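You operate a simulated robot arm through the tools that you are given. There is no shell and no other tool.

You run a simulated robot arm. Do the job below in one go: nothing can be reset, and whatever is moved stays where it is left.

JOB
The upper rollers slip: set their knob to the mandrel's size, then reset.
Fine: free their clamp lever and tighten it again; shut the guard before the reset.

Only the result counts: the job must be done as asked and must still hold three seconds after the hand-in. Knocking over, shifting, dropping, spilling or breaking anything else fails it.

ROBOT AND FRAMES
A 6-joint arm with a fingered hand, fixed in place. Base frame: the origin is on the floor under the middle of its stand, x ahead of it, y to its left, z up. Units: m, rad, N and s.
It reaches about 1.034 m from its shoulder. Its first joint turns from -2.897 to 2.897 rad. Payload 5 kg.
The tool frame sits at the grasp point between the pads (the TCP): z along the fingers, y along the line on which they close. The tips reach 0.037 m beyond it. The gripper opens to 0.124 m; its body begins 0.043 m behind the TCP. The gripper is a hand of 3 fingers: y runs from the thumb to the fingers, the wrist lies at [-0.021, -0.125, -0.215] in the tool frame, and closing takes about 1.5 s.
Orientation is that of the tool frame in the base frame, as [roll, pitch, yaw] about the fixed x, y, z axes, in that order (R = Rz(yaw) Ry(pitch) Rx(roll)). With the fingers straight down and the wrist toward the robot, the tool's x, y and z point along [0, 1, 0], [1, 0, 0] and [0, 0, -1] of the base frame.

CONTROLS
- The arm moves only by the tool step_arm. Its arguments are lists of equal length, an entry for each row: "turn": the turn, a rotation vector about the tool's x, y, z in rad, a list of three; "slide": the shift along the tool's x, y, z in m, a list of three. In form: {"turn": [[rx, ry, rz], ...], "slide": [[tx, ty, tz], ...]}. A call has 1 to 20 rows; each row shifts and turns the commanded pose from where the row before left it, along the tool's axes as they then stand. "fingers" is the finger opening in m, from 0 to 0.124, set as the call begins (left out, the last holds). A row lasts 0.2 s, in which the tool goes at most 0.05 m and 0.15 rad; a call with a longer step from one row to the next is refused whole, and so is a gripper value outside its range. Where a pose cannot be reached the arm comes as near as it can. A force on the tool above 90 N (or 10 N above the force at the start of the call, whichever is more), or a blocked arm, ends the call early, and 0.2 s more pass. Each finger travels about 0.072 m/s and halts on what it meets, pressing with about 23 N; the grip force reading is that of the motor and also rises with nothing between the fingers. The clock runs only during rows and for 0.2 s after the last one: add rows that do not move to give the fingers time. The reply holds the time, the measured pose of the TCP, the force on the tool along the base axes, the opening and the grip force, in the units named above and with some noise, with the torque about the TCP (base axes, N m) and any sound that the robot's microphone picked up, and new pictures: "show" is both (left out), scene, wrist or none.
- Cameras (640 x 400 px; columns grow to the right, rows downward): "scene" is fixed at [0.3999, -0.498, 1.9339]; the picture's right is [1.00, -0.02, 0.00], its down [-0.01, -0.29, -0.96] and it looks along [0.02, 0.96, -0.29] (base axes); focal length 214 px, centre (320, 200). "wrist" rides on the gripper at [0.072, -0.104, -0.154] in the tool frame; the picture's right is [-0.83, 0.26, -0.49], its down [-0.51, -0.72, 0.47] and it looks along [-0.23, 0.64, 0.73] (tool axes); focal length 243 px, centre (320, 200). There is no depth. A picture from a camera that has moved, and an enlarged one, comes with that camera's place and axes in the base frame and with its lens.
- move_fingers(index, middle, thumb_bend, thumb_turn): sets how far each is bent, from 0 (flat) to 1 (curled in); at 0.3 the hand is open as for a grip, at 0.7 the pads meet at the TCP. One left out holds its place. A second passes; each finger stops where it meets its share of the squeeze, and holds until it gets a number again. A gripper value or a shape takes the hand back. It gives what a move gives, with no picture; readings hold the bend of each and the force on the fingers (four entries, about 0 where the hand has none), thumb and palm. thumb_turn goes from beside the hand (0) to across from the fingers (1), as for a grip.
- grasp_type(shape): the hand has 3 fingers and takes this shape, open, in about a second: jaw (thumb against the fingers, like two jaws); tri (thumb and two fingers); tip (a fingertip pinch); poke (one finger out to press); point (the index stretched); flat (the hand flat); cup (the hand cupped); fist (a fist). The gripper value then closes the fingers along that shape, each until it touches; the sizes above hold for jaw. It gives what a move gives, with no picture.
- close_up(camera, box): a new picture of the part [left, top, right, bottom] of that camera's present view, enlarged. It takes no simulated time.
- sign_off(): hands the job in; it is judged then, once.

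Nothing tells you positions but the pictures and the camera data. Unless the task says otherwise, let go and move clear before handing in.

The tools are called as name(argument=value, ...) on one line, values as JSON. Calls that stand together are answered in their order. step_arm: Moves the arm, as the interface text tells. Its arguments: {"type":"object","properties":{"turn":{"type":"array","items":{"type":"array","items":{"type":"number"}}},"slide":{"type":"array","items":{"type":"array","items":{"type":"number"}}},"fingers":{"type":"number"},"show":{"type":"string","enum":["both","scene","wrist","none"]}},"required":["turn","slide"]} The other tools are called the same way: grasp_type (shape) gives the hand a shape; move_fingers (index, middle, thumb_bend, thumb_turn) moves the fingers one by one; close_up (camera, box) takes an enlarged picture of a part of a camera's view; sign_off () hands the job in.

At the start:

```text
clock: 0.0
eef_pos: [0.4382, 0.036, 1.7198]
orientation: [0.811, -0.009, 1.817]
ft_force: [0.1, 0.0, -0.2]
moment: [0.0, -0.02, -0.02]
opening: 0.1239
gripper_force: 0.0
shape: jaw
bend: [0.3, 0.3, 0.3, 0.97]
finger forces: [0.0, 0.0, 0.0, 0.0, 0.0, 0.0]
```

scene: 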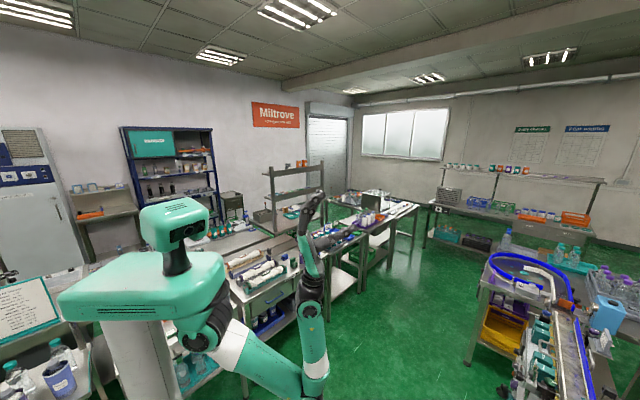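
wrist: 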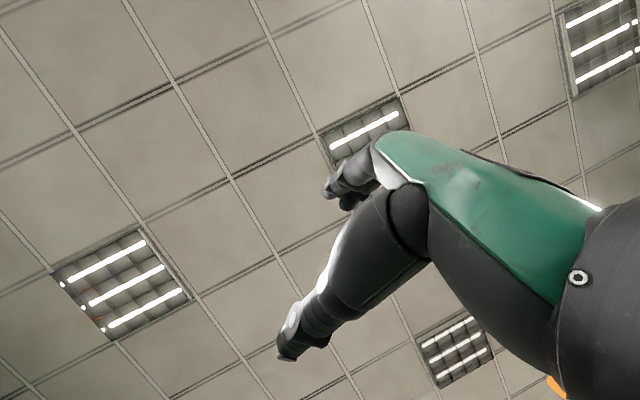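

I see a room with benches around the robot; I need to find the machine with rollers, knob, clamp lever, guard and reset. I'll look closer at the scene picture first.

close_up(camera="scene", box=[180, 180, 420, 330])

close_up(camera="scene", box=[440, 230, 640, 400])

close_up(camera="scene", box=[0, 250, 240, 400])

```text
2.67 times, centred on (300, 255) of scene
camera zoom: at [0.3999, -0.498, 1.9339], right [1.0, -0.02, 0.0], down [-0.01, -0.29, -0.96], along [0.02, 0.96, -0.29], focal length 572 px, centre (373, 53)
```

zoom: 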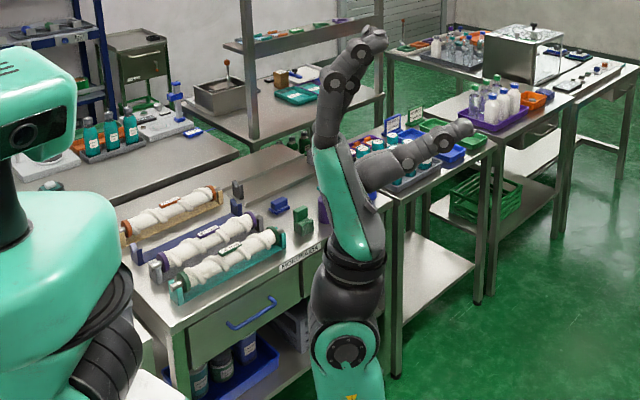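

```text
2.35 times, centred on (540, 315) of scene
camera zoom: at [0.3999, -0.498, 1.9339], right [1.0, -0.02, 0.0], down [-0.01, -0.29, -0.96], along [0.02, 0.96, -0.29], focal length 505 px, centre (-198, -71)
```

zoom: 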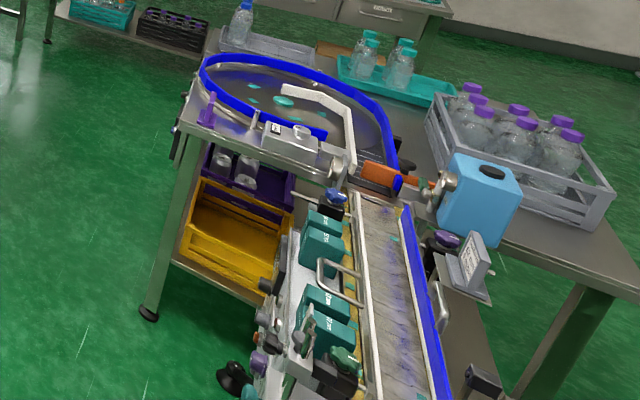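

```text
2.67 times, centred on (120, 325) of scene
camera zoom: at [0.3999, -0.498, 1.9339], right [1.0, -0.02, 0.0], down [-0.01, -0.29, -0.96], along [0.02, 0.96, -0.29], focal length 572 px, centre (853, -133)
```

zoom: 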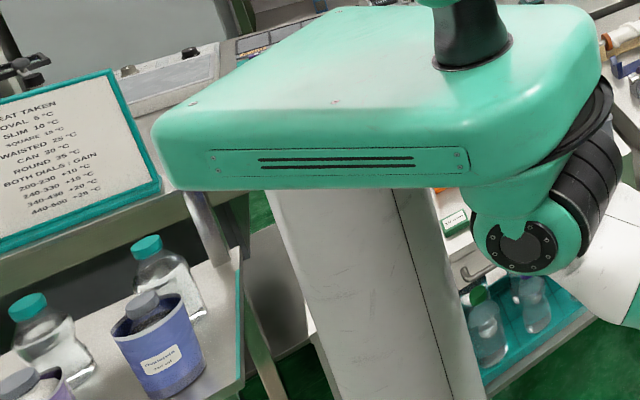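

I see a bench with wrapped rolls ahead of the robot, a conveyor machine on the right and a card on the left. I'll enlarge these to read labels.

close_up(camera="scene", box=[215, 235, 315, 300])

close_up(camera="scene", box=[505, 310, 605, 400])

close_up(camera="scene", box=[500, 115, 620, 190])

close_up(camera="scene", box=[0, 260, 90, 350])

close_up(camera="scene", box=[480, 250, 640, 350])

```text
6.15 times, centred on (265, 268) of scene
camera zoom: at [0.3999, -0.498, 1.9339], right [1.0, -0.02, 0.0], down [-0.01, -0.29, -0.96], along [0.02, 0.96, -0.29], focal length 1320 px, centre (658, -215)
```

zoom: 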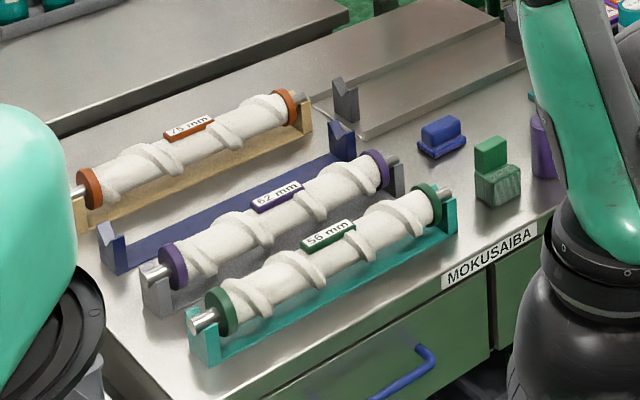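

```text
4.44 times, centred on (555, 355) of scene
camera zoom: at [0.3999, -0.498, 1.9339], right [1.0, -0.02, 0.0], down [-0.01, -0.29, -0.96], along [0.02, 0.96, -0.29], focal length 953 px, centre (-724, -489)
```

zoom: 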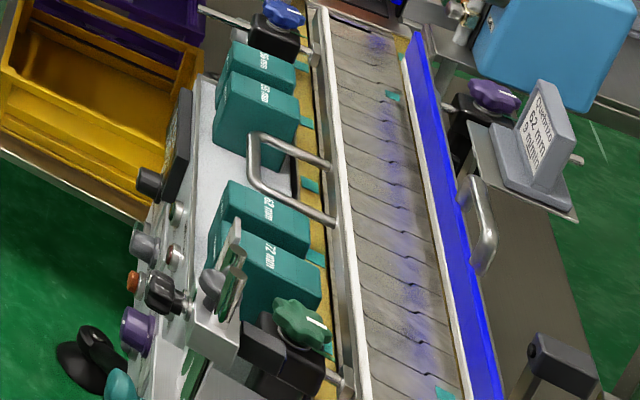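

```text
5.33 times, centred on (560, 152) of scene
camera zoom: at [0.3999, -0.498, 1.9339], right [1.0, -0.02, 0.0], down [-0.01, -0.29, -0.96], along [0.02, 0.96, -0.29], focal length 1144 px, centre (-960, 453)
```

zoom: 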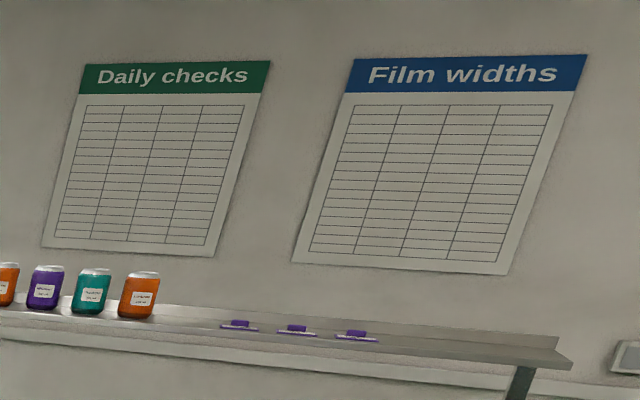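

```text
4.44 times, centred on (45, 305) of scene
camera zoom: at [0.3999, -0.498, 1.9339], right [1.0, -0.02, 0.0], down [-0.01, -0.29, -0.96], along [0.02, 0.96, -0.29], focal length 953 px, centre (1542, -267)
```

zoom: 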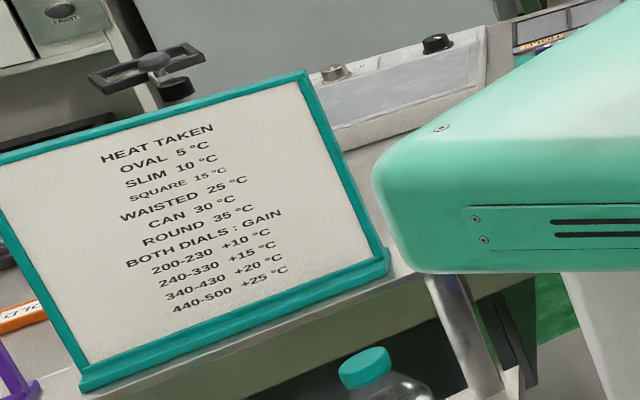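

```text
4.00 times, centred on (560, 300) of scene
camera zoom: at [0.3999, -0.498, 1.9339], right [1.0, -0.02, 0.0], down [-0.01, -0.29, -0.96], along [0.02, 0.96, -0.29], focal length 858 px, centre (-640, -200)
```

zoom: 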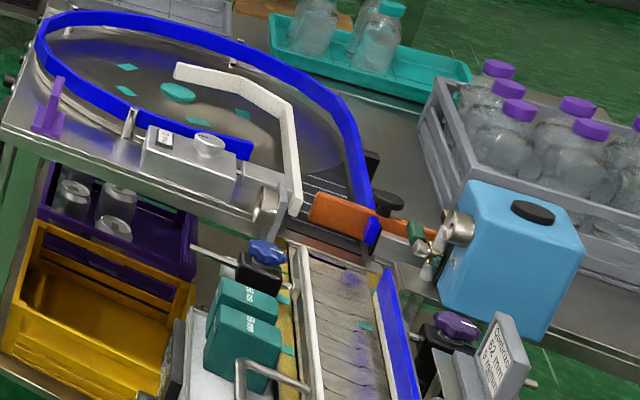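

The machine with the rollers isn't identified yet; the arm is held up ahead of the robot. I'll tilt the hand so the wrist camera looks forward and down.

step_arm(turn=[[0.15, 0, 0], [0.15, 0, 0], [0.15, 0, 0], [0.15, 0, 0], [0.15, 0, 0], [0.15, 0, 0], [0.15, 0, 0], [0.15, 0, 0]], slide=[[0, 0, 0], [0, 0, 0], [0, 0, 0], [0, 0, 0], [0, 0, 0], [0, 0, 0], [0, 0, 0], [0, 0, 0]])

```text
clock: 1.8
eef_pos: [0.5052, 0.0302, 1.747]
orientation: [2.011, -0.008, 1.818]
ft_force: [0.2, 0.2, -0.2]
moment: [-0.01, 0.03, -0.03]
opening: 0.1235
gripper_force: 0.0
shape: jaw
bend: [0.3, 0.3, 0.3, 0.97]
finger forces: [0.1, 0.1, 0.0, 0.1, 0.0, 0.0]
out of reach, approached as far as the arm can: row 1, 2, 3, 4
camera wrist: at [0.3098, 0.0561, 1.7196], right [-0.12, -0.89, 0.44], down [0.24, -0.46, -0.86], along [0.96, 0.0, 0.27], focal length 243 px, centre (320, 200)
```

scene: 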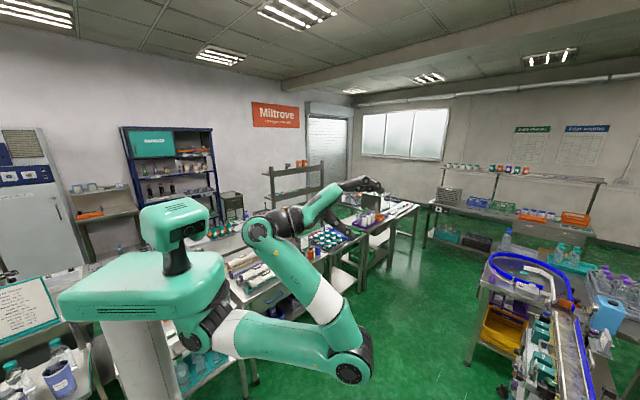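
wrist: 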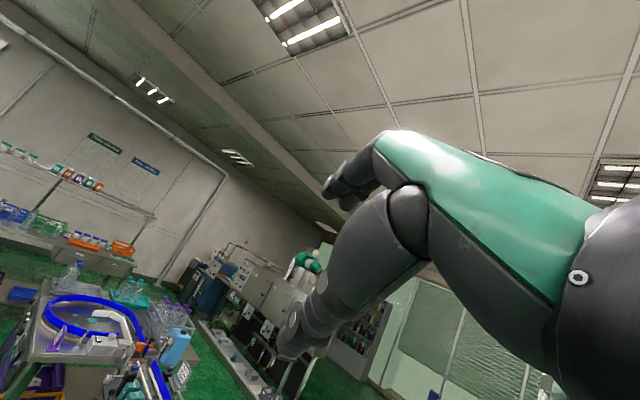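

The camera now looks forward: the conveyor table is at right-front. I'll continue tilting and look further down and to the right.

step_arm(turn=[[0.15, 0, 0], [0.15, 0, 0], [0.15, 0, 0], [0.15, 0, 0], [0.15, 0, 0], [0.15, 0, 0]], slide=[[0, 0, 0], [0, 0, 0], [0, 0, 0], [0, 0, 0], [0, 0, 0], [0, 0, 0]])

```text
clock: 3.2
eef_pos: [0.5641, -0.1159, 1.7642]
orientation: [2.499, -0.022, 1.868]
ft_force: [0.3, 0.0, -0.6]
moment: [-0.04, 0.03, -0.05]
opening: 0.1239
gripper_force: 0.1
shape: jaw
bend: [0.3, 0.3, 0.3, 0.97]
finger forces: [0.0, 0.1, 0.1, 0.0, 0.1, 0.0]
out of reach, approached as far as the arm can: row 1, 2, 3, 4, 5, 6
camera wrist: at [0.3754, -0.099, 1.8274], right [0.17, -0.83, 0.53], down [-0.14, -0.55, -0.82], along [0.98, 0.06, -0.21], focal length 243 px, centre (320, 200)
```

scene: 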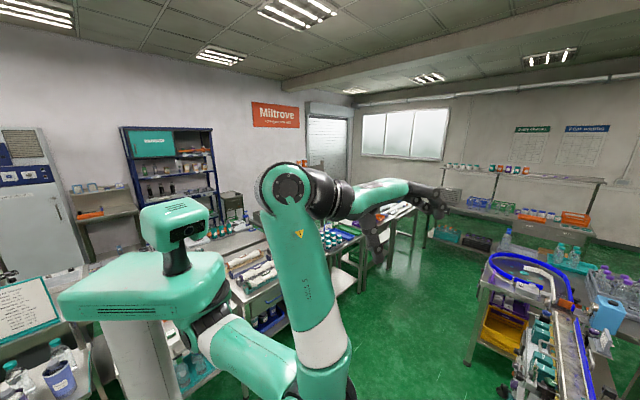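
wrist: 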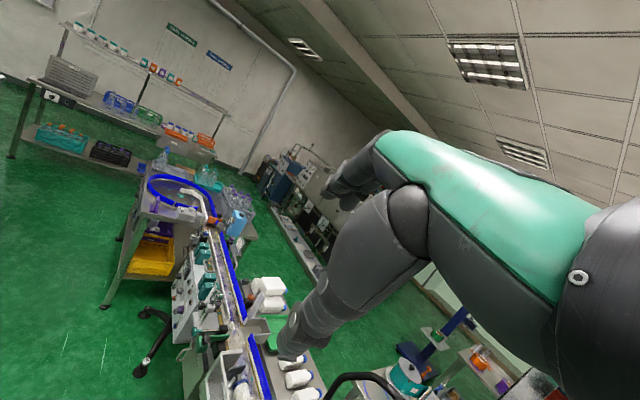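

The line runs on from the conveyor toward the robot's right front, with control knobs on its near side. I'll enlarge this view.

close_up(camera="wrist", box=[120, 220, 360, 400])

close_up(camera="wrist", box=[360, 280, 560, 400])

```text
2.22 times, centred on (240, 310) of wrist
camera zoom: at [0.3754, -0.099, 1.8274], right [0.17, -0.83, 0.53], down [-0.14, -0.55, -0.82], along [0.98, 0.06, -0.21], focal length 539 px, centre (498, -44)
```

zoom: 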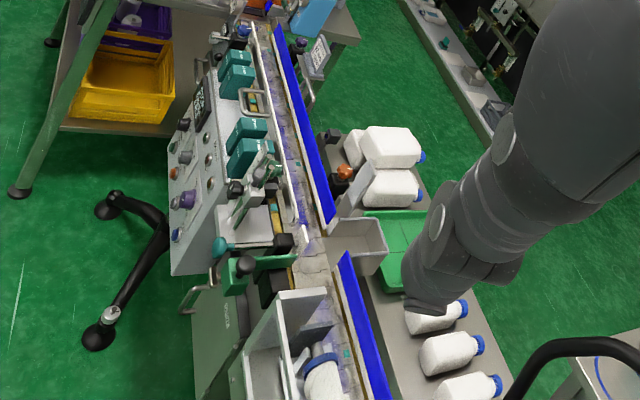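

```text
3.20 times, centred on (460, 340) of wrist
camera zoom: at [0.3754, -0.099, 1.8274], right [0.17, -0.83, 0.53], down [-0.14, -0.55, -0.82], along [0.98, 0.06, -0.21], focal length 776 px, centre (-128, -248)
```

zoom: 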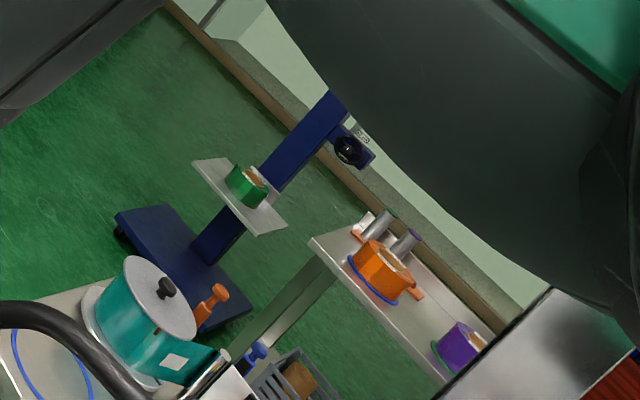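

The machine line passes about 1 m ahead, from left-front to right-front. I'll lower the hand and swing the view right and down to see the rest.

step_arm(turn=[[0.0, 0, 0.15], [0.0, 0, 0.15], [0.0, 0, 0.15], [0.0, 0, 0.15], [0, 0, 0], [0, 0, 0], [0, 0, 0]], slide=[[0, 0, 0.05], [0, 0, 0.05], [0, 0, 0.05], [0, 0, 0.05], [0, 0, 0.05], [0, 0, 0], [0, 0, 0]])

```text
clock: 4.8
eef_pos: [0.735, -0.0998, 1.5657]
orientation: [2.6, -0.365, 1.362]
ft_force: [0.1, 0.7, 0.6]
moment: [0.02, 0.0, 0.01]
opening: 0.1238
gripper_force: 0.1
shape: jaw
bend: [0.3, 0.3, 0.3, 0.97]
finger forces: [0.0, 0.0, 0.0, 0.0, 0.0, 0.0]
out of reach, approached as far as the arm can: row 1, 2, 3
camera wrist: at [0.5794, -0.0255, 1.664], right [-0.23, -0.95, 0.22], down [-0.41, -0.11, -0.91], along [0.88, -0.3, -0.36], focal length 243 px, centre (320, 200)
```

scene: 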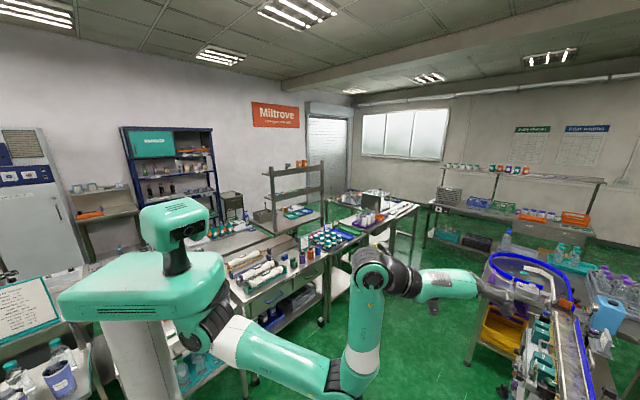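
wrist: 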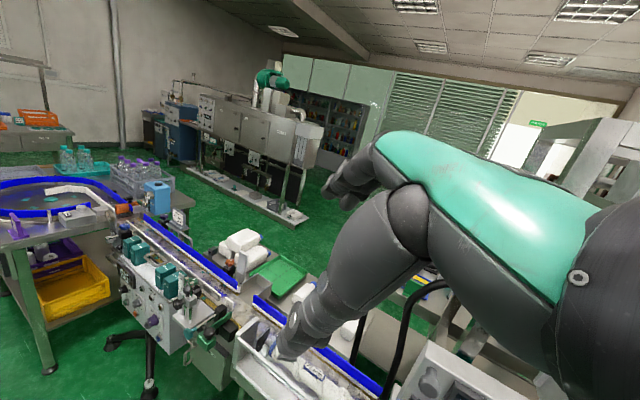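

The line's middle part is clear now: sleeving stations with knobs along it, and more machine hidden behind my fingers. I'll pull back and turn right to see the rest.

step_arm(turn=[[-0.055, -0.072, 0.12], [-0.055, -0.072, 0.12], [-0.055, -0.072, 0.12], [-0.055, -0.072, 0.12], [0, 0, 0], [0, 0, 0]], slide=[[-0.008, -0.032, -0.022], [-0.008, -0.032, -0.022], [-0.008, -0.032, -0.022], [-0.008, -0.032, -0.022], [-0.008, -0.032, -0.022], [-0.008, -0.032, -0.022]])

```text
clock: 6.2
eef_pos: [0.6103, -0.0058, 1.5276]
orientation: [2.574, -0.368, 0.763]
ft_force: [0.0, 0.0, 1.2]
moment: [0.02, 0.01, 0.05]
opening: 0.1237
gripper_force: 0.0
shape: jaw
bend: [0.3, 0.3, 0.3, 0.97]
finger forces: [0.1, 0.1, 0.0, 0.1, 0.0, 0.0]
out of reach, approached as far as the arm can: row 1, 2, 3, 4, 5, 6
camera wrist: at [0.5221, 0.1465, 1.6235], right [-0.73, -0.64, 0.22], down [-0.38, 0.13, -0.91], along [0.56, -0.76, -0.34], focal length 243 px, centre (320, 200)
```

scene: 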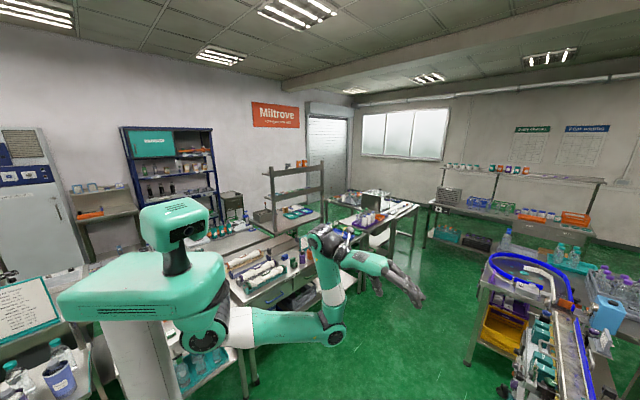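
wrist: 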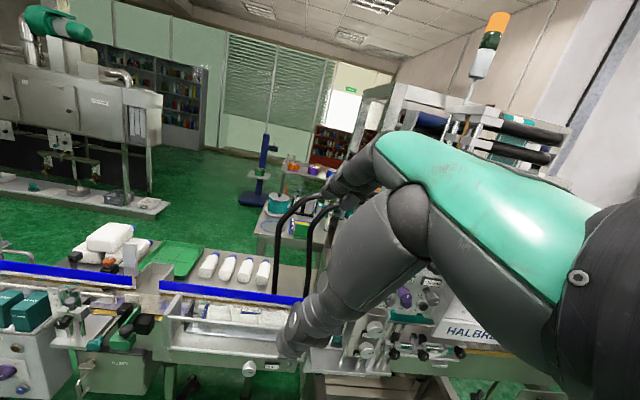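

To the right is a "HALBRE…" machine with rolls, levers and a stack light, mostly hidden behind my fingers. I'll turn further right to see it.

step_arm(turn=[[-0.055, -0.072, 0.12], [-0.055, -0.072, 0.12], [-0.055, -0.072, 0.12], [-0.055, -0.072, 0.12], [-0.055, -0.072, 0.12], [0, 0, 0]], slide=[[0, 0, 0], [0, 0, 0], [0, 0, 0], [0, 0, 0], [0, 0, 0], [0, 0, 0]])

close_up(camera="wrist", box=[0, 0, 640, 400])

```text
clock: 7.6
eef_pos: [0.6128, -0.0034, 1.5272]
orientation: [2.592, -0.373, 0.009]
ft_force: [0.1, 0.7, -0.8]
moment: [0.04, 0.03, -0.04]
opening: 0.1238
gripper_force: 0.1
shape: jaw
bend: [0.3, 0.3, 0.3, 0.97]
finger forces: [0.1, 0.0, 0.0, 0.0, 0.1, 0.0]
camera wrist: at [0.6504, 0.1657, 1.6253], right [-0.98, 0.02, 0.21], down [-0.19, 0.37, -0.91], along [-0.1, -0.93, -0.35], focal length 243 px, centre (320, 200)
```

scene: 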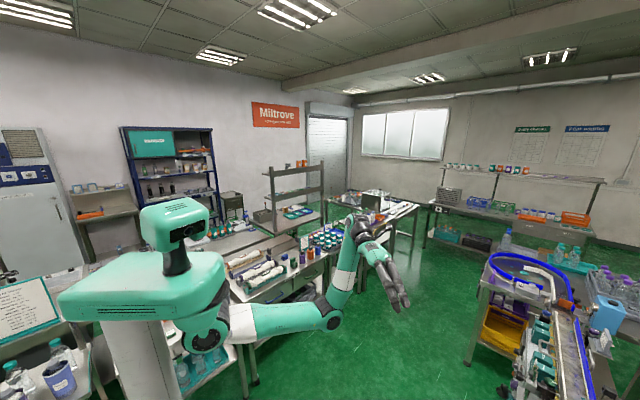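
wrist: 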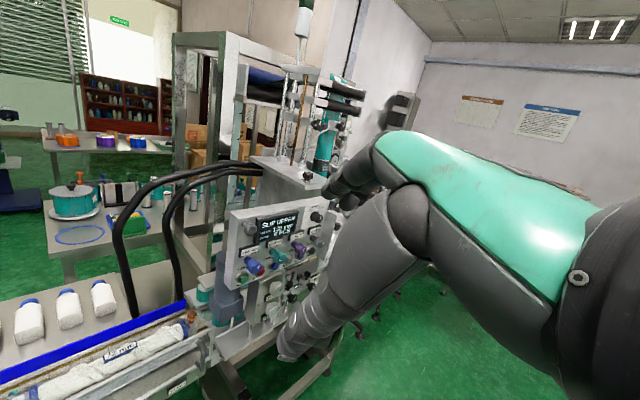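

```text
1.00 times, centred on (320, 200) of wrist (not enlarged: the box is as wide or as high as the picture)
camera zoom: at [0.6504, 0.1657, 1.6253], right [-0.98, 0.02, 0.21], down [-0.19, 0.37, -0.91], along [-0.1, -0.93, -0.35], focal length 243 px, centre (320, 200)
```

zoom: 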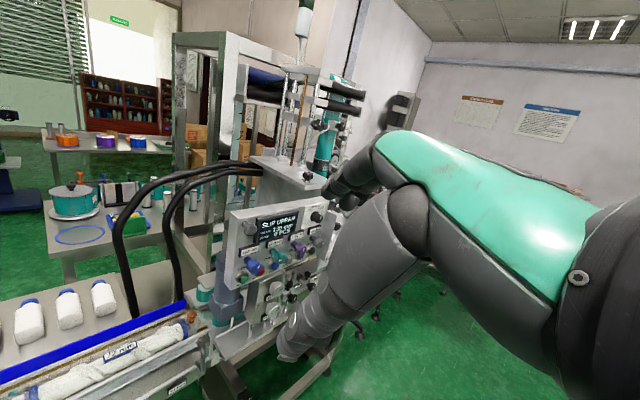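

There is the machine: a display reading "SLIP UPPER", with coloured knobs below. I'll enlarge it.

close_up(camera="wrist", box=[200, 180, 360, 280])

close_up(camera="wrist", box=[200, 260, 360, 370])

close_up(camera="wrist", box=[230, 40, 400, 190])

close_up(camera="wrist", box=[0, 270, 220, 400])

close_up(camera="wrist", box=[450, 80, 600, 160])

```text
4.00 times, centred on (280, 230) of wrist
camera zoom: at [0.6504, 0.1657, 1.6253], right [-0.98, 0.02, 0.21], down [-0.19, 0.37, -0.91], along [-0.1, -0.93, -0.35], focal length 970 px, centre (480, 80)
```

zoom: 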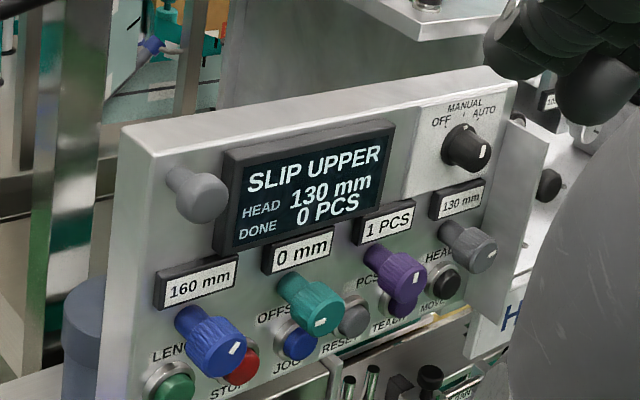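

```text
3.64 times, centred on (280, 315) of wrist
camera zoom: at [0.6504, 0.1657, 1.6253], right [-0.98, 0.02, 0.21], down [-0.19, 0.37, -0.91], along [-0.1, -0.93, -0.35], focal length 882 px, centre (466, -218)
```

zoom: 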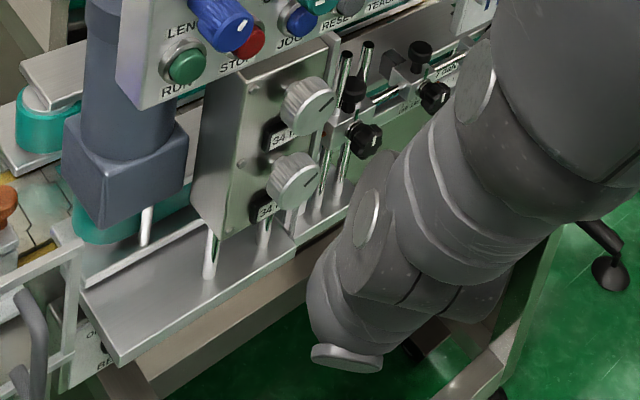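

```text
2.67 times, centred on (315, 115) of wrist
camera zoom: at [0.6504, 0.1657, 1.6253], right [-0.98, 0.02, 0.21], down [-0.19, 0.37, -0.91], along [-0.1, -0.93, -0.35], focal length 647 px, centre (333, 427)
```

zoom: 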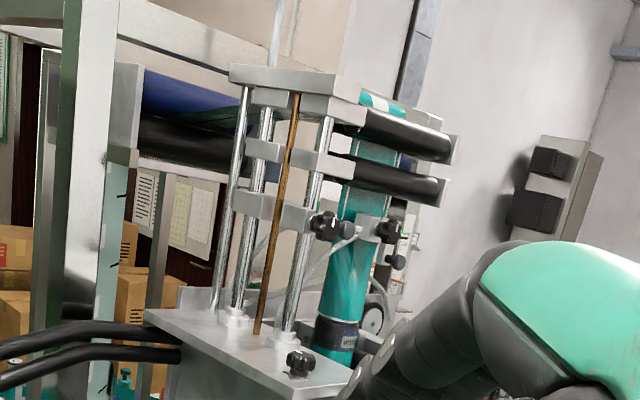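

```text
2.91 times, centred on (110, 335) of wrist
camera zoom: at [0.6504, 0.1657, 1.6253], right [-0.98, 0.02, 0.21], down [-0.19, 0.37, -0.91], along [-0.1, -0.93, -0.35], focal length 706 px, centre (931, -193)
```

zoom: 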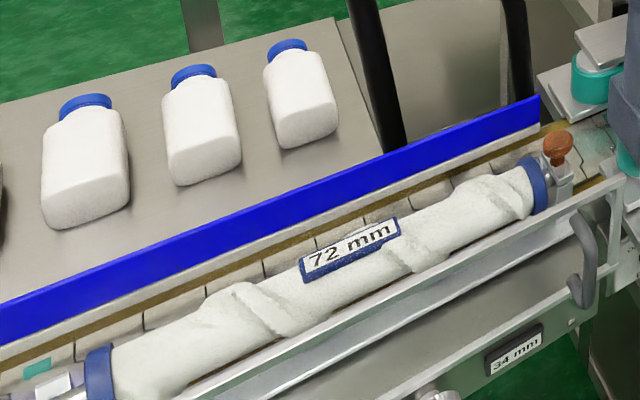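

```text
4.27 times, centred on (525, 120) of wrist
camera zoom: at [0.6504, 0.1657, 1.6253], right [-0.98, 0.02, 0.21], down [-0.19, 0.37, -0.91], along [-0.1, -0.93, -0.35], focal length 1035 px, centre (-555, 541)
```

zoom: 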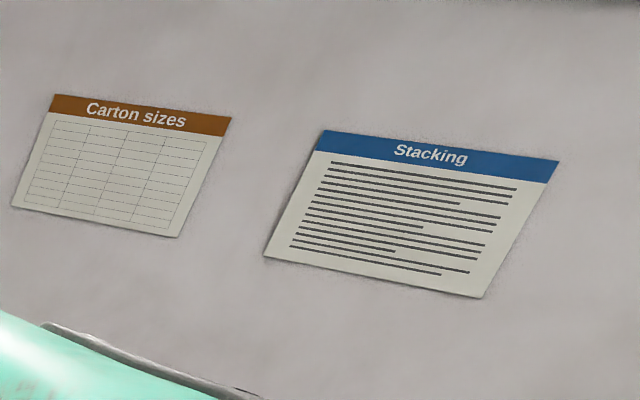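

I see the panel ("SLIP UPPER", HEAD 130 mm) and two silver roller knobs reading "34…", with an upright teal mandrel behind. I'll turn a bit more right to get the fingers out of the view.

step_arm(turn=[[-0.055, -0.072, 0.12], [-0.055, -0.072, 0.12], [-0.055, -0.072, 0.12], [0, 0, 0]], slide=[[0, 0.02, 0.01], [0, 0.02, 0.01], [0, 0.02, 0.01], [0, 0, 0]], show="wrist")

close_up(camera="wrist", box=[100, 180, 340, 330])

close_up(camera="wrist", box=[100, 20, 340, 190])

```text
clock: 8.6
eef_pos: [0.5715, -0.1012, 1.5441]
orientation: [2.558, -0.388, -0.41]
ft_force: [-0.2, -0.7, -0.8]
moment: [0.04, -0.02, -0.03]
opening: 0.1236
gripper_force: 0.0
shape: jaw
bend: [0.3, 0.3, 0.3, 0.97]
finger forces: [0.0, 0.0, 0.1, 0.0, 0.0, 0.0]
out of reach, approached as far as the arm can: row 2, 3
camera wrist: at [0.6761, 0.0404, 1.6376], right [-0.88, 0.44, 0.2], down [-0.02, 0.38, -0.92], along [-0.48, -0.81, -0.33], focal length 243 px, centre (320, 200)
```

wrist: 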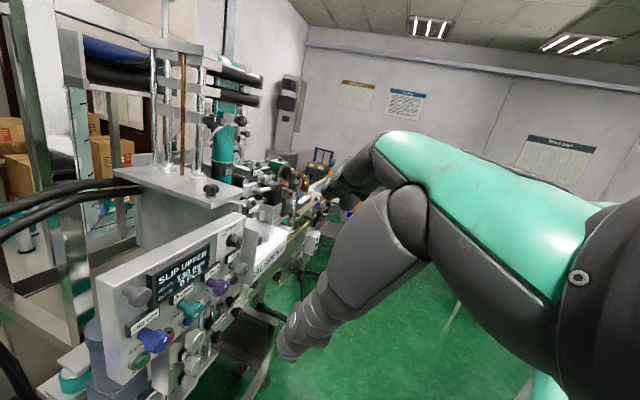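

```text
2.67 times, centred on (220, 255) of wrist
camera zoom: at [0.6761, 0.0404, 1.6376], right [-0.88, 0.44, 0.2], down [-0.02, 0.38, -0.92], along [-0.48, -0.81, -0.33], focal length 647 px, centre (587, 53)
```

zoom: 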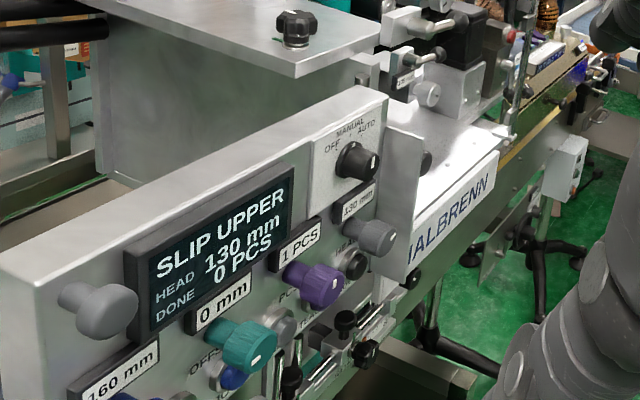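

```text
2.35 times, centred on (220, 105) of wrist
camera zoom: at [0.6761, 0.0404, 1.6376], right [-0.88, 0.44, 0.2], down [-0.02, 0.38, -0.92], along [-0.48, -0.81, -0.33], focal length 571 px, centre (555, 424)
```

zoom: 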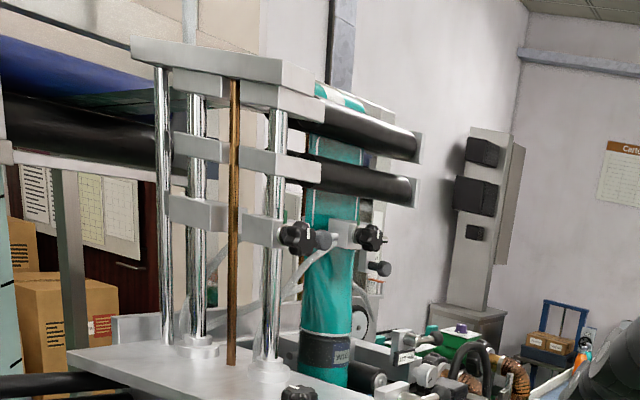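

The line continues past the panel toward the robot's right side. I'll move the camera toward smaller x to see the stations there and the mandrel label.

step_arm(turn=[[0, 0, 0], [0, 0, 0], [0, 0, 0], [0, 0, 0], [0, 0, 0], [0, 0, 0]], slide=[[-0.034, 0.021, -0.003], [-0.034, 0.021, -0.003], [-0.034, 0.021, -0.003], [-0.034, 0.021, -0.003], [-0.034, 0.021, -0.003], [0, 0, 0]])

close_up(camera="wrist", box=[0, 180, 340, 400])

close_up(camera="wrist", box=[0, 0, 340, 200])

```text
clock: 10.0
eef_pos: [0.3714, -0.0964, 1.5481]
orientation: [2.594, -0.377, -0.441]
ft_force: [0.9, 0.4, 0.2]
moment: [0.01, 0.0, 0.01]
opening: 0.124
gripper_force: 0.1
shape: jaw
bend: [0.3, 0.3, 0.3, 0.97]
finger forces: [0.0, 0.0, 0.0, 0.0, 0.0, 0.0]
camera wrist: at [0.4789, 0.0413, 1.6454], right [-0.87, 0.45, 0.21], down [-0.01, 0.41, -0.91], along [-0.49, -0.79, -0.36], focal length 243 px, centre (320, 200)
```

scene: 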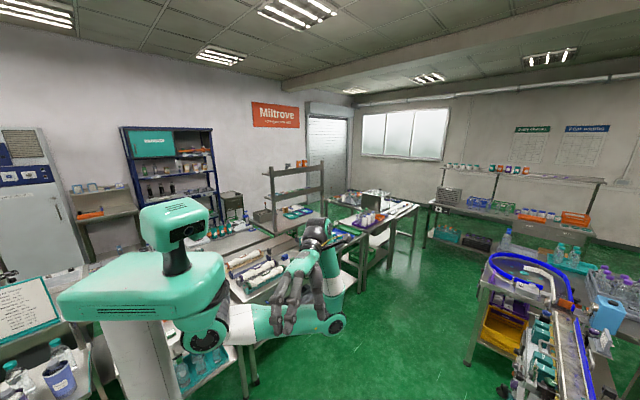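
wrist: 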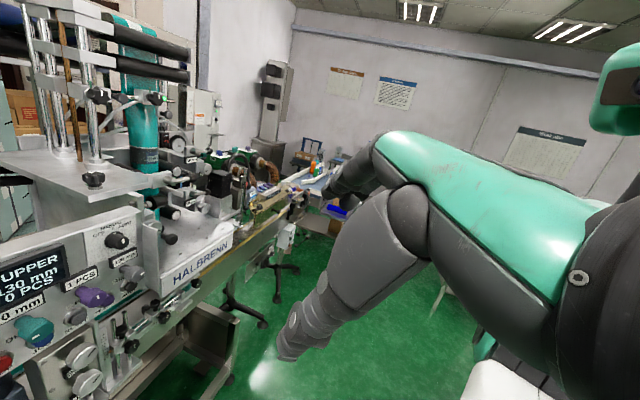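

```text
1.82 times, centred on (170, 290) of wrist
camera zoom: at [0.4789, 0.0413, 1.6454], right [-0.87, 0.45, 0.21], down [-0.01, 0.41, -0.91], along [-0.49, -0.79, -0.36], focal length 441 px, centre (593, 36)
```

zoom: 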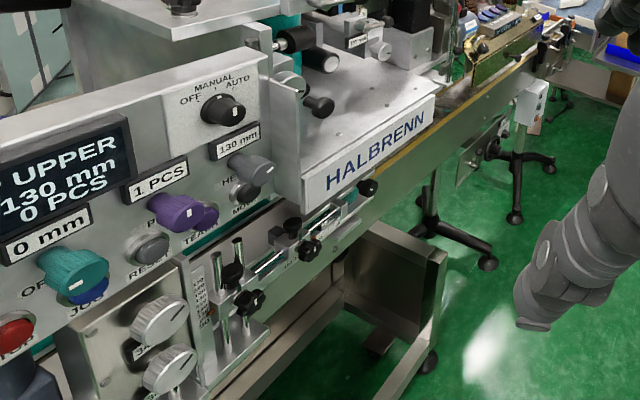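

```text
1.88 times, centred on (170, 100) of wrist
camera zoom: at [0.4789, 0.0413, 1.6454], right [-0.87, 0.45, 0.21], down [-0.01, 0.41, -0.91], along [-0.49, -0.79, -0.36], focal length 457 px, centre (602, 388)
```

zoom: 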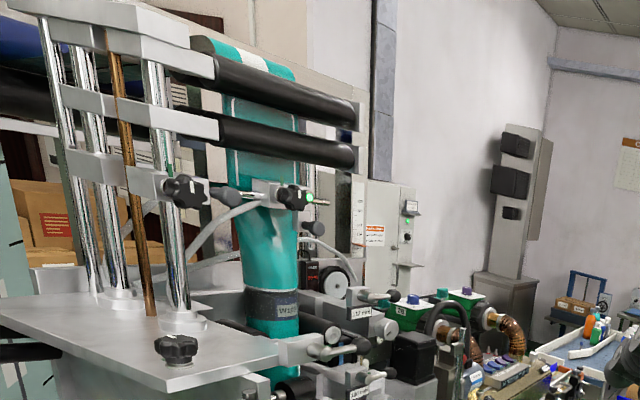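

Under the mandrel I see pairs of rollers with small readouts and levers — the upper and lower rollers. I'll zoom in there.

close_up(camera="wrist", box=[110, 130, 230, 230])

close_up(camera="wrist", box=[220, 130, 340, 230])

close_up(camera="wrist", box=[480, 100, 640, 200])

```text
4.00 times, centred on (170, 180) of wrist
camera zoom: at [0.4789, 0.0413, 1.6454], right [-0.87, 0.45, 0.21], down [-0.01, 0.41, -0.91], along [-0.49, -0.79, -0.36], focal length 970 px, centre (920, 280)
```

zoom: 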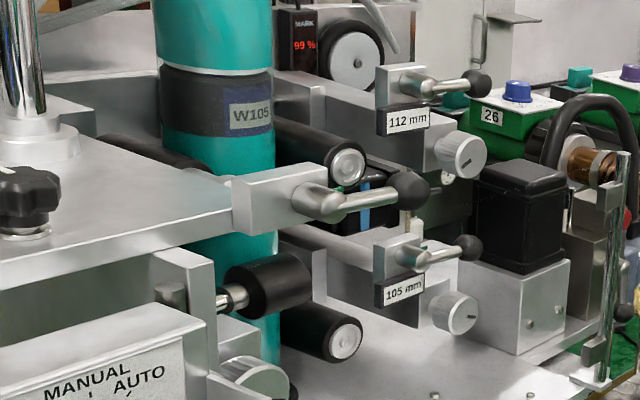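

```text
4.00 times, centred on (280, 180) of wrist
camera zoom: at [0.4789, 0.0413, 1.6454], right [-0.87, 0.45, 0.21], down [-0.01, 0.41, -0.91], along [-0.49, -0.79, -0.36], focal length 970 px, centre (480, 280)
```

zoom: 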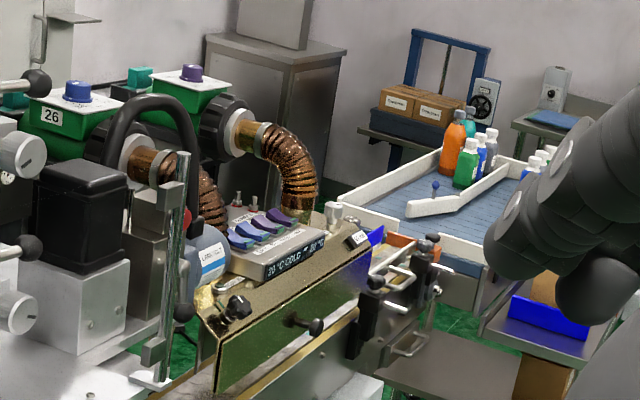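

```text
4.00 times, centred on (560, 150) of wrist
camera zoom: at [0.4789, 0.0413, 1.6454], right [-0.87, 0.45, 0.21], down [-0.01, 0.41, -0.91], along [-0.49, -0.79, -0.36], focal length 970 px, centre (-640, 400)
```

zoom: 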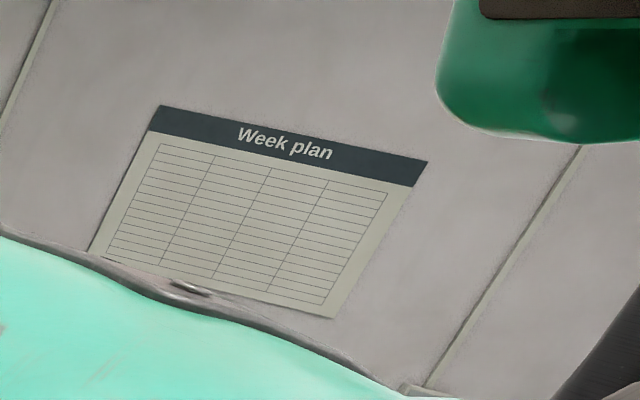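

The mandrel is labelled W105; the upper roller pair reads 112 mm and the lower 105 mm, each with a silver knob and a clamp lever. I'll move nearer for a second viewpoint to get positions.

step_arm(turn=[[0, 0, 0], [0, 0, 0], [0, 0, 0], [0, 0, 0], [0, 0, 0]], slide=[[-0.019, 0.027, 0.014], [-0.019, 0.027, 0.014], [-0.019, 0.027, 0.014], [-0.019, 0.027, 0.014], [0, 0, 0]])

close_up(camera="wrist", box=[40, 130, 280, 280])

```text
clock: 11.2
eef_pos: [0.2535, -0.1746, 1.5275]
orientation: [2.593, -0.377, -0.44]
ft_force: [0.9, 0.0, -0.5]
moment: [0.02, 0.01, 0.01]
opening: 0.1239
gripper_force: 0.1
shape: jaw
bend: [0.3, 0.3, 0.3, 0.97]
finger forces: [0.0, 0.1, 0.1, 0.1, 0.1, 0.0]
camera wrist: at [0.361, -0.0368, 1.6261], right [-0.87, 0.45, 0.21], down [-0.01, 0.41, -0.91], along [-0.49, -0.79, -0.36], focal length 243 px, centre (320, 200)
```

scene: 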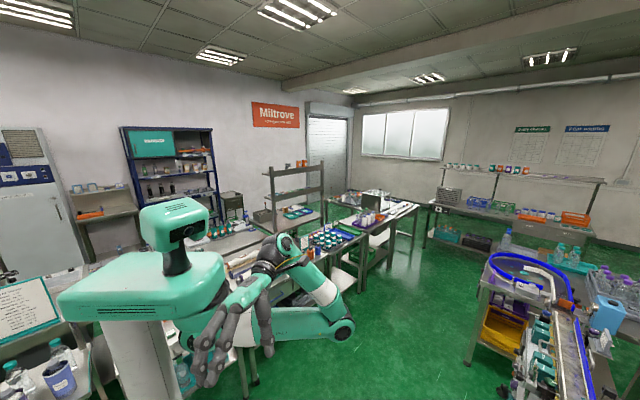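
wrist: 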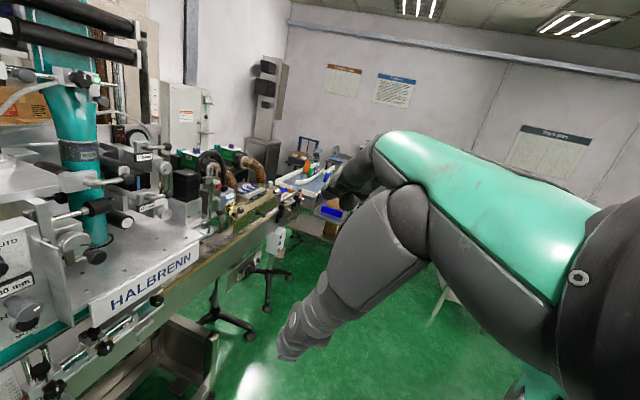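

```text
2.67 times, centred on (160, 205) of wrist
camera zoom: at [0.361, -0.0368, 1.6261], right [-0.87, 0.45, 0.21], down [-0.01, 0.41, -0.91], along [-0.49, -0.79, -0.36], focal length 647 px, centre (747, 187)
```

zoom: 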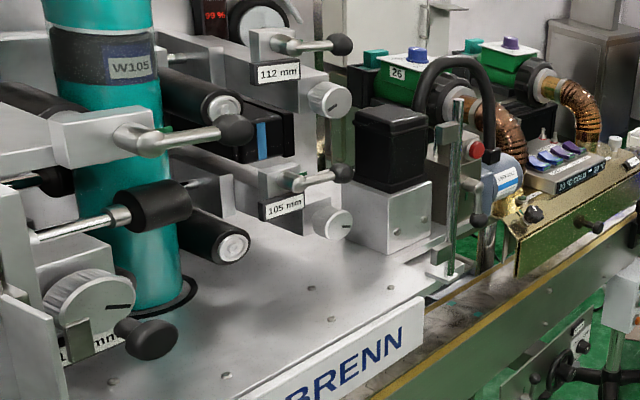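

I triangulate the upper clamp lever ball at about (0.40, -0.86, 1.42) and its knob at (0.41, -0.86, 1.36). A clear pane seen edge-on near x=0.285 looks like the open guard; I'll zoom in on these parts.

close_up(camera="wrist", box=[185, 150, 265, 250])

close_up(camera="wrist", box=[100, 130, 200, 230])

close_up(camera="wrist", box=[0, 160, 110, 280])

close_up(camera="wrist", box=[0, 0, 150, 140])

```text
4.00 times, centred on (225, 200) of wrist
camera zoom: at [0.361, -0.0368, 1.6261], right [-0.87, 0.45, 0.21], down [-0.01, 0.41, -0.91], along [-0.49, -0.79, -0.36], focal length 970 px, centre (700, 200)
```

zoom: 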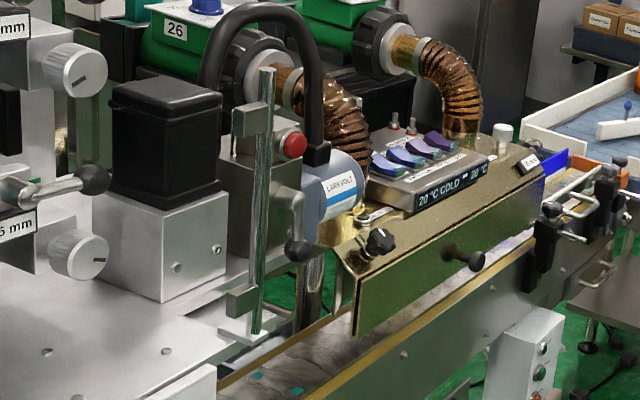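

```text
4.00 times, centred on (150, 180) of wrist
camera zoom: at [0.361, -0.0368, 1.6261], right [-0.87, 0.45, 0.21], down [-0.01, 0.41, -0.91], along [-0.49, -0.79, -0.36], focal length 970 px, centre (1000, 280)
```

zoom: 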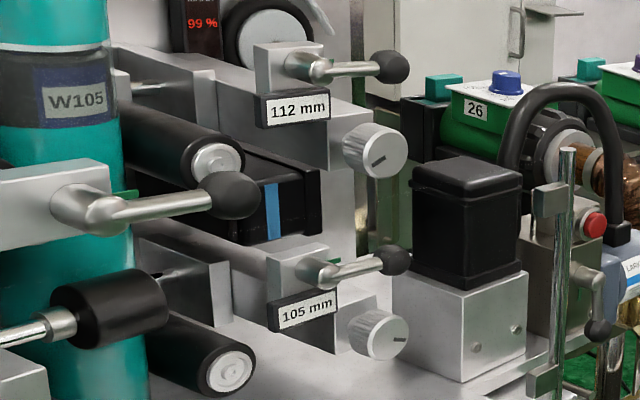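

```text
3.33 times, centred on (55, 220) of wrist
camera zoom: at [0.361, -0.0368, 1.6261], right [-0.87, 0.45, 0.21], down [-0.01, 0.41, -0.91], along [-0.49, -0.79, -0.36], focal length 809 px, centre (1203, 133)
```

zoom: 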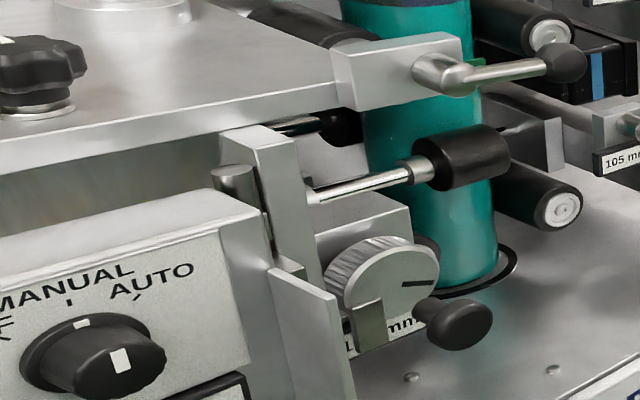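

```text
2.86 times, centred on (75, 70) of wrist
camera zoom: at [0.361, -0.0368, 1.6261], right [-0.87, 0.45, 0.21], down [-0.01, 0.41, -0.91], along [-0.49, -0.79, -0.36], focal length 693 px, centre (1020, 571)
```

zoom: 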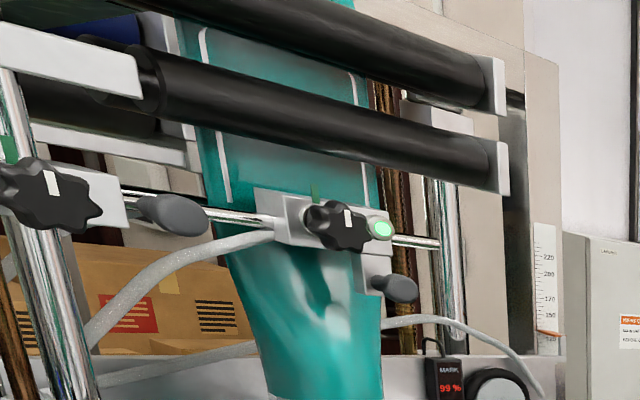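

I place RESET at about (0.64, -0.40, 1.22) and the guard edge near (0.285, -0.83, 1.12–1.38). I'll move the camera closer over the shelf to see the levers and the guard better.

step_arm(turn=[[0.056, 0.072, -0.119], [0.056, 0.072, -0.119], [0, 0, 0], [0, 0, 0], [0, 0, 0], [0, 0, 0], [0, 0, 0]], slide=[[0, 0, 0], [0, 0, 0], [0.007, 0.037, 0.022], [0.007, 0.037, 0.022], [0.007, 0.037, 0.022], [0.007, 0.037, 0.022], [0.007, 0.037, 0.022]])

close_up(camera="wrist", box=[60, 120, 320, 300])

```text
clock: 12.8
eef_pos: [0.2838, -0.2753, 1.5666]
orientation: [2.591, -0.376, -0.143]
ft_force: [-0.4, 0.0, 0.0]
moment: [0.03, -0.02, 0.02]
opening: 0.1238
gripper_force: 0.0
shape: jaw
bend: [0.3, 0.3, 0.3, 0.97]
finger forces: [0.1, 0.0, 0.0, 0.0, 0.0, 0.0]
out of reach, approached as far as the arm can: row 1, 2, 5, 6, 7
camera wrist: at [0.348, -0.1134, 1.6662], right [-0.96, 0.17, 0.21], down [-0.13, 0.39, -0.91], along [-0.24, -0.9, -0.35], focal length 243 px, centre (320, 200)
```

scene: 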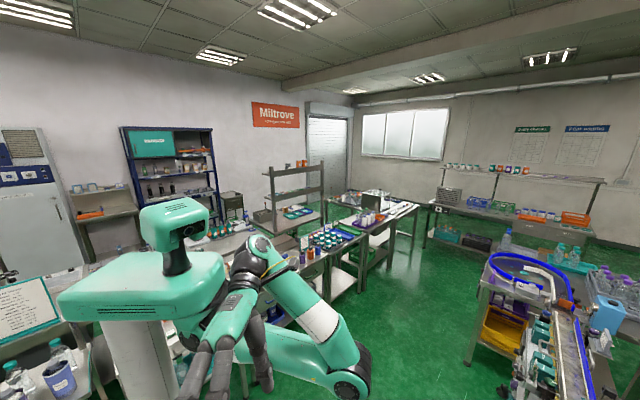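
wrist: 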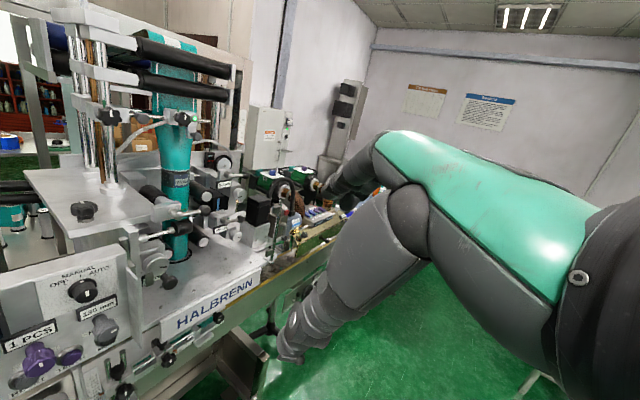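

```text
2.22 times, centred on (190, 210) of wrist
camera zoom: at [0.348, -0.1134, 1.6662], right [-0.96, 0.17, 0.21], down [-0.13, 0.39, -0.91], along [-0.24, -0.9, -0.35], focal length 539 px, centre (609, 178)
```

zoom: 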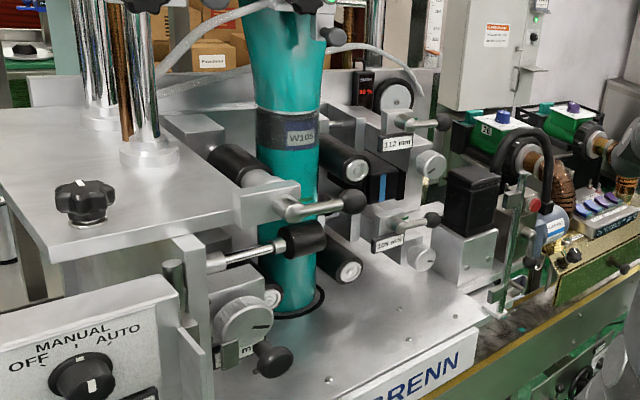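

The hand stopped at y=-0.275, likely since the wrist is too close to the shoulder there. I'll go round through larger x and then toward the machine, checking as I go.

step_arm(turn=[[0, 0, 0], [0, 0, 0], [0, 0, 0], [0, 0, 0], [0, 0, 0], [0, 0, 0], [0, 0, 0], [0, 0, 0]], slide=[[0.035, 0.006, 0.013], [0.035, 0.006, 0.013], [0.035, 0.006, 0.013], [0.035, 0.006, 0.013], [0.035, 0.006, 0.013], [0.0, 0.038, 0.0165], [0.0, 0.038, 0.0165], [0, 0, 0]])

```text
clock: 14.6
eef_pos: [0.4386, -0.4323, 1.6047]
orientation: [2.596, -0.376, -0.141]
ft_force: [0.6, -0.3, -0.5]
moment: [-0.03, 0.0, 0.02]
opening: 0.1238
gripper_force: 0.1
shape: jaw
bend: [0.3, 0.3, 0.3, 0.97]
finger forces: [0.0, 0.1, 0.1, 0.0, 0.1, 0.0]
out of reach, approached as far as the arm can: row 1, 2
camera wrist: at [0.5015, -0.2697, 1.703], right [-0.96, 0.17, 0.21], down [-0.13, 0.39, -0.91], along [-0.24, -0.9, -0.36], focal length 243 px, centre (320, 200)
```

scene: 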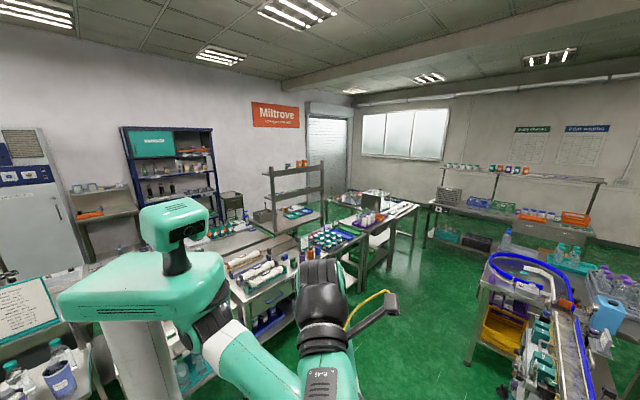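
wrist: 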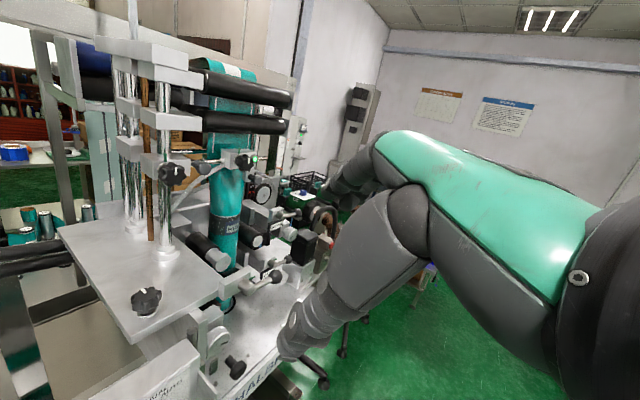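

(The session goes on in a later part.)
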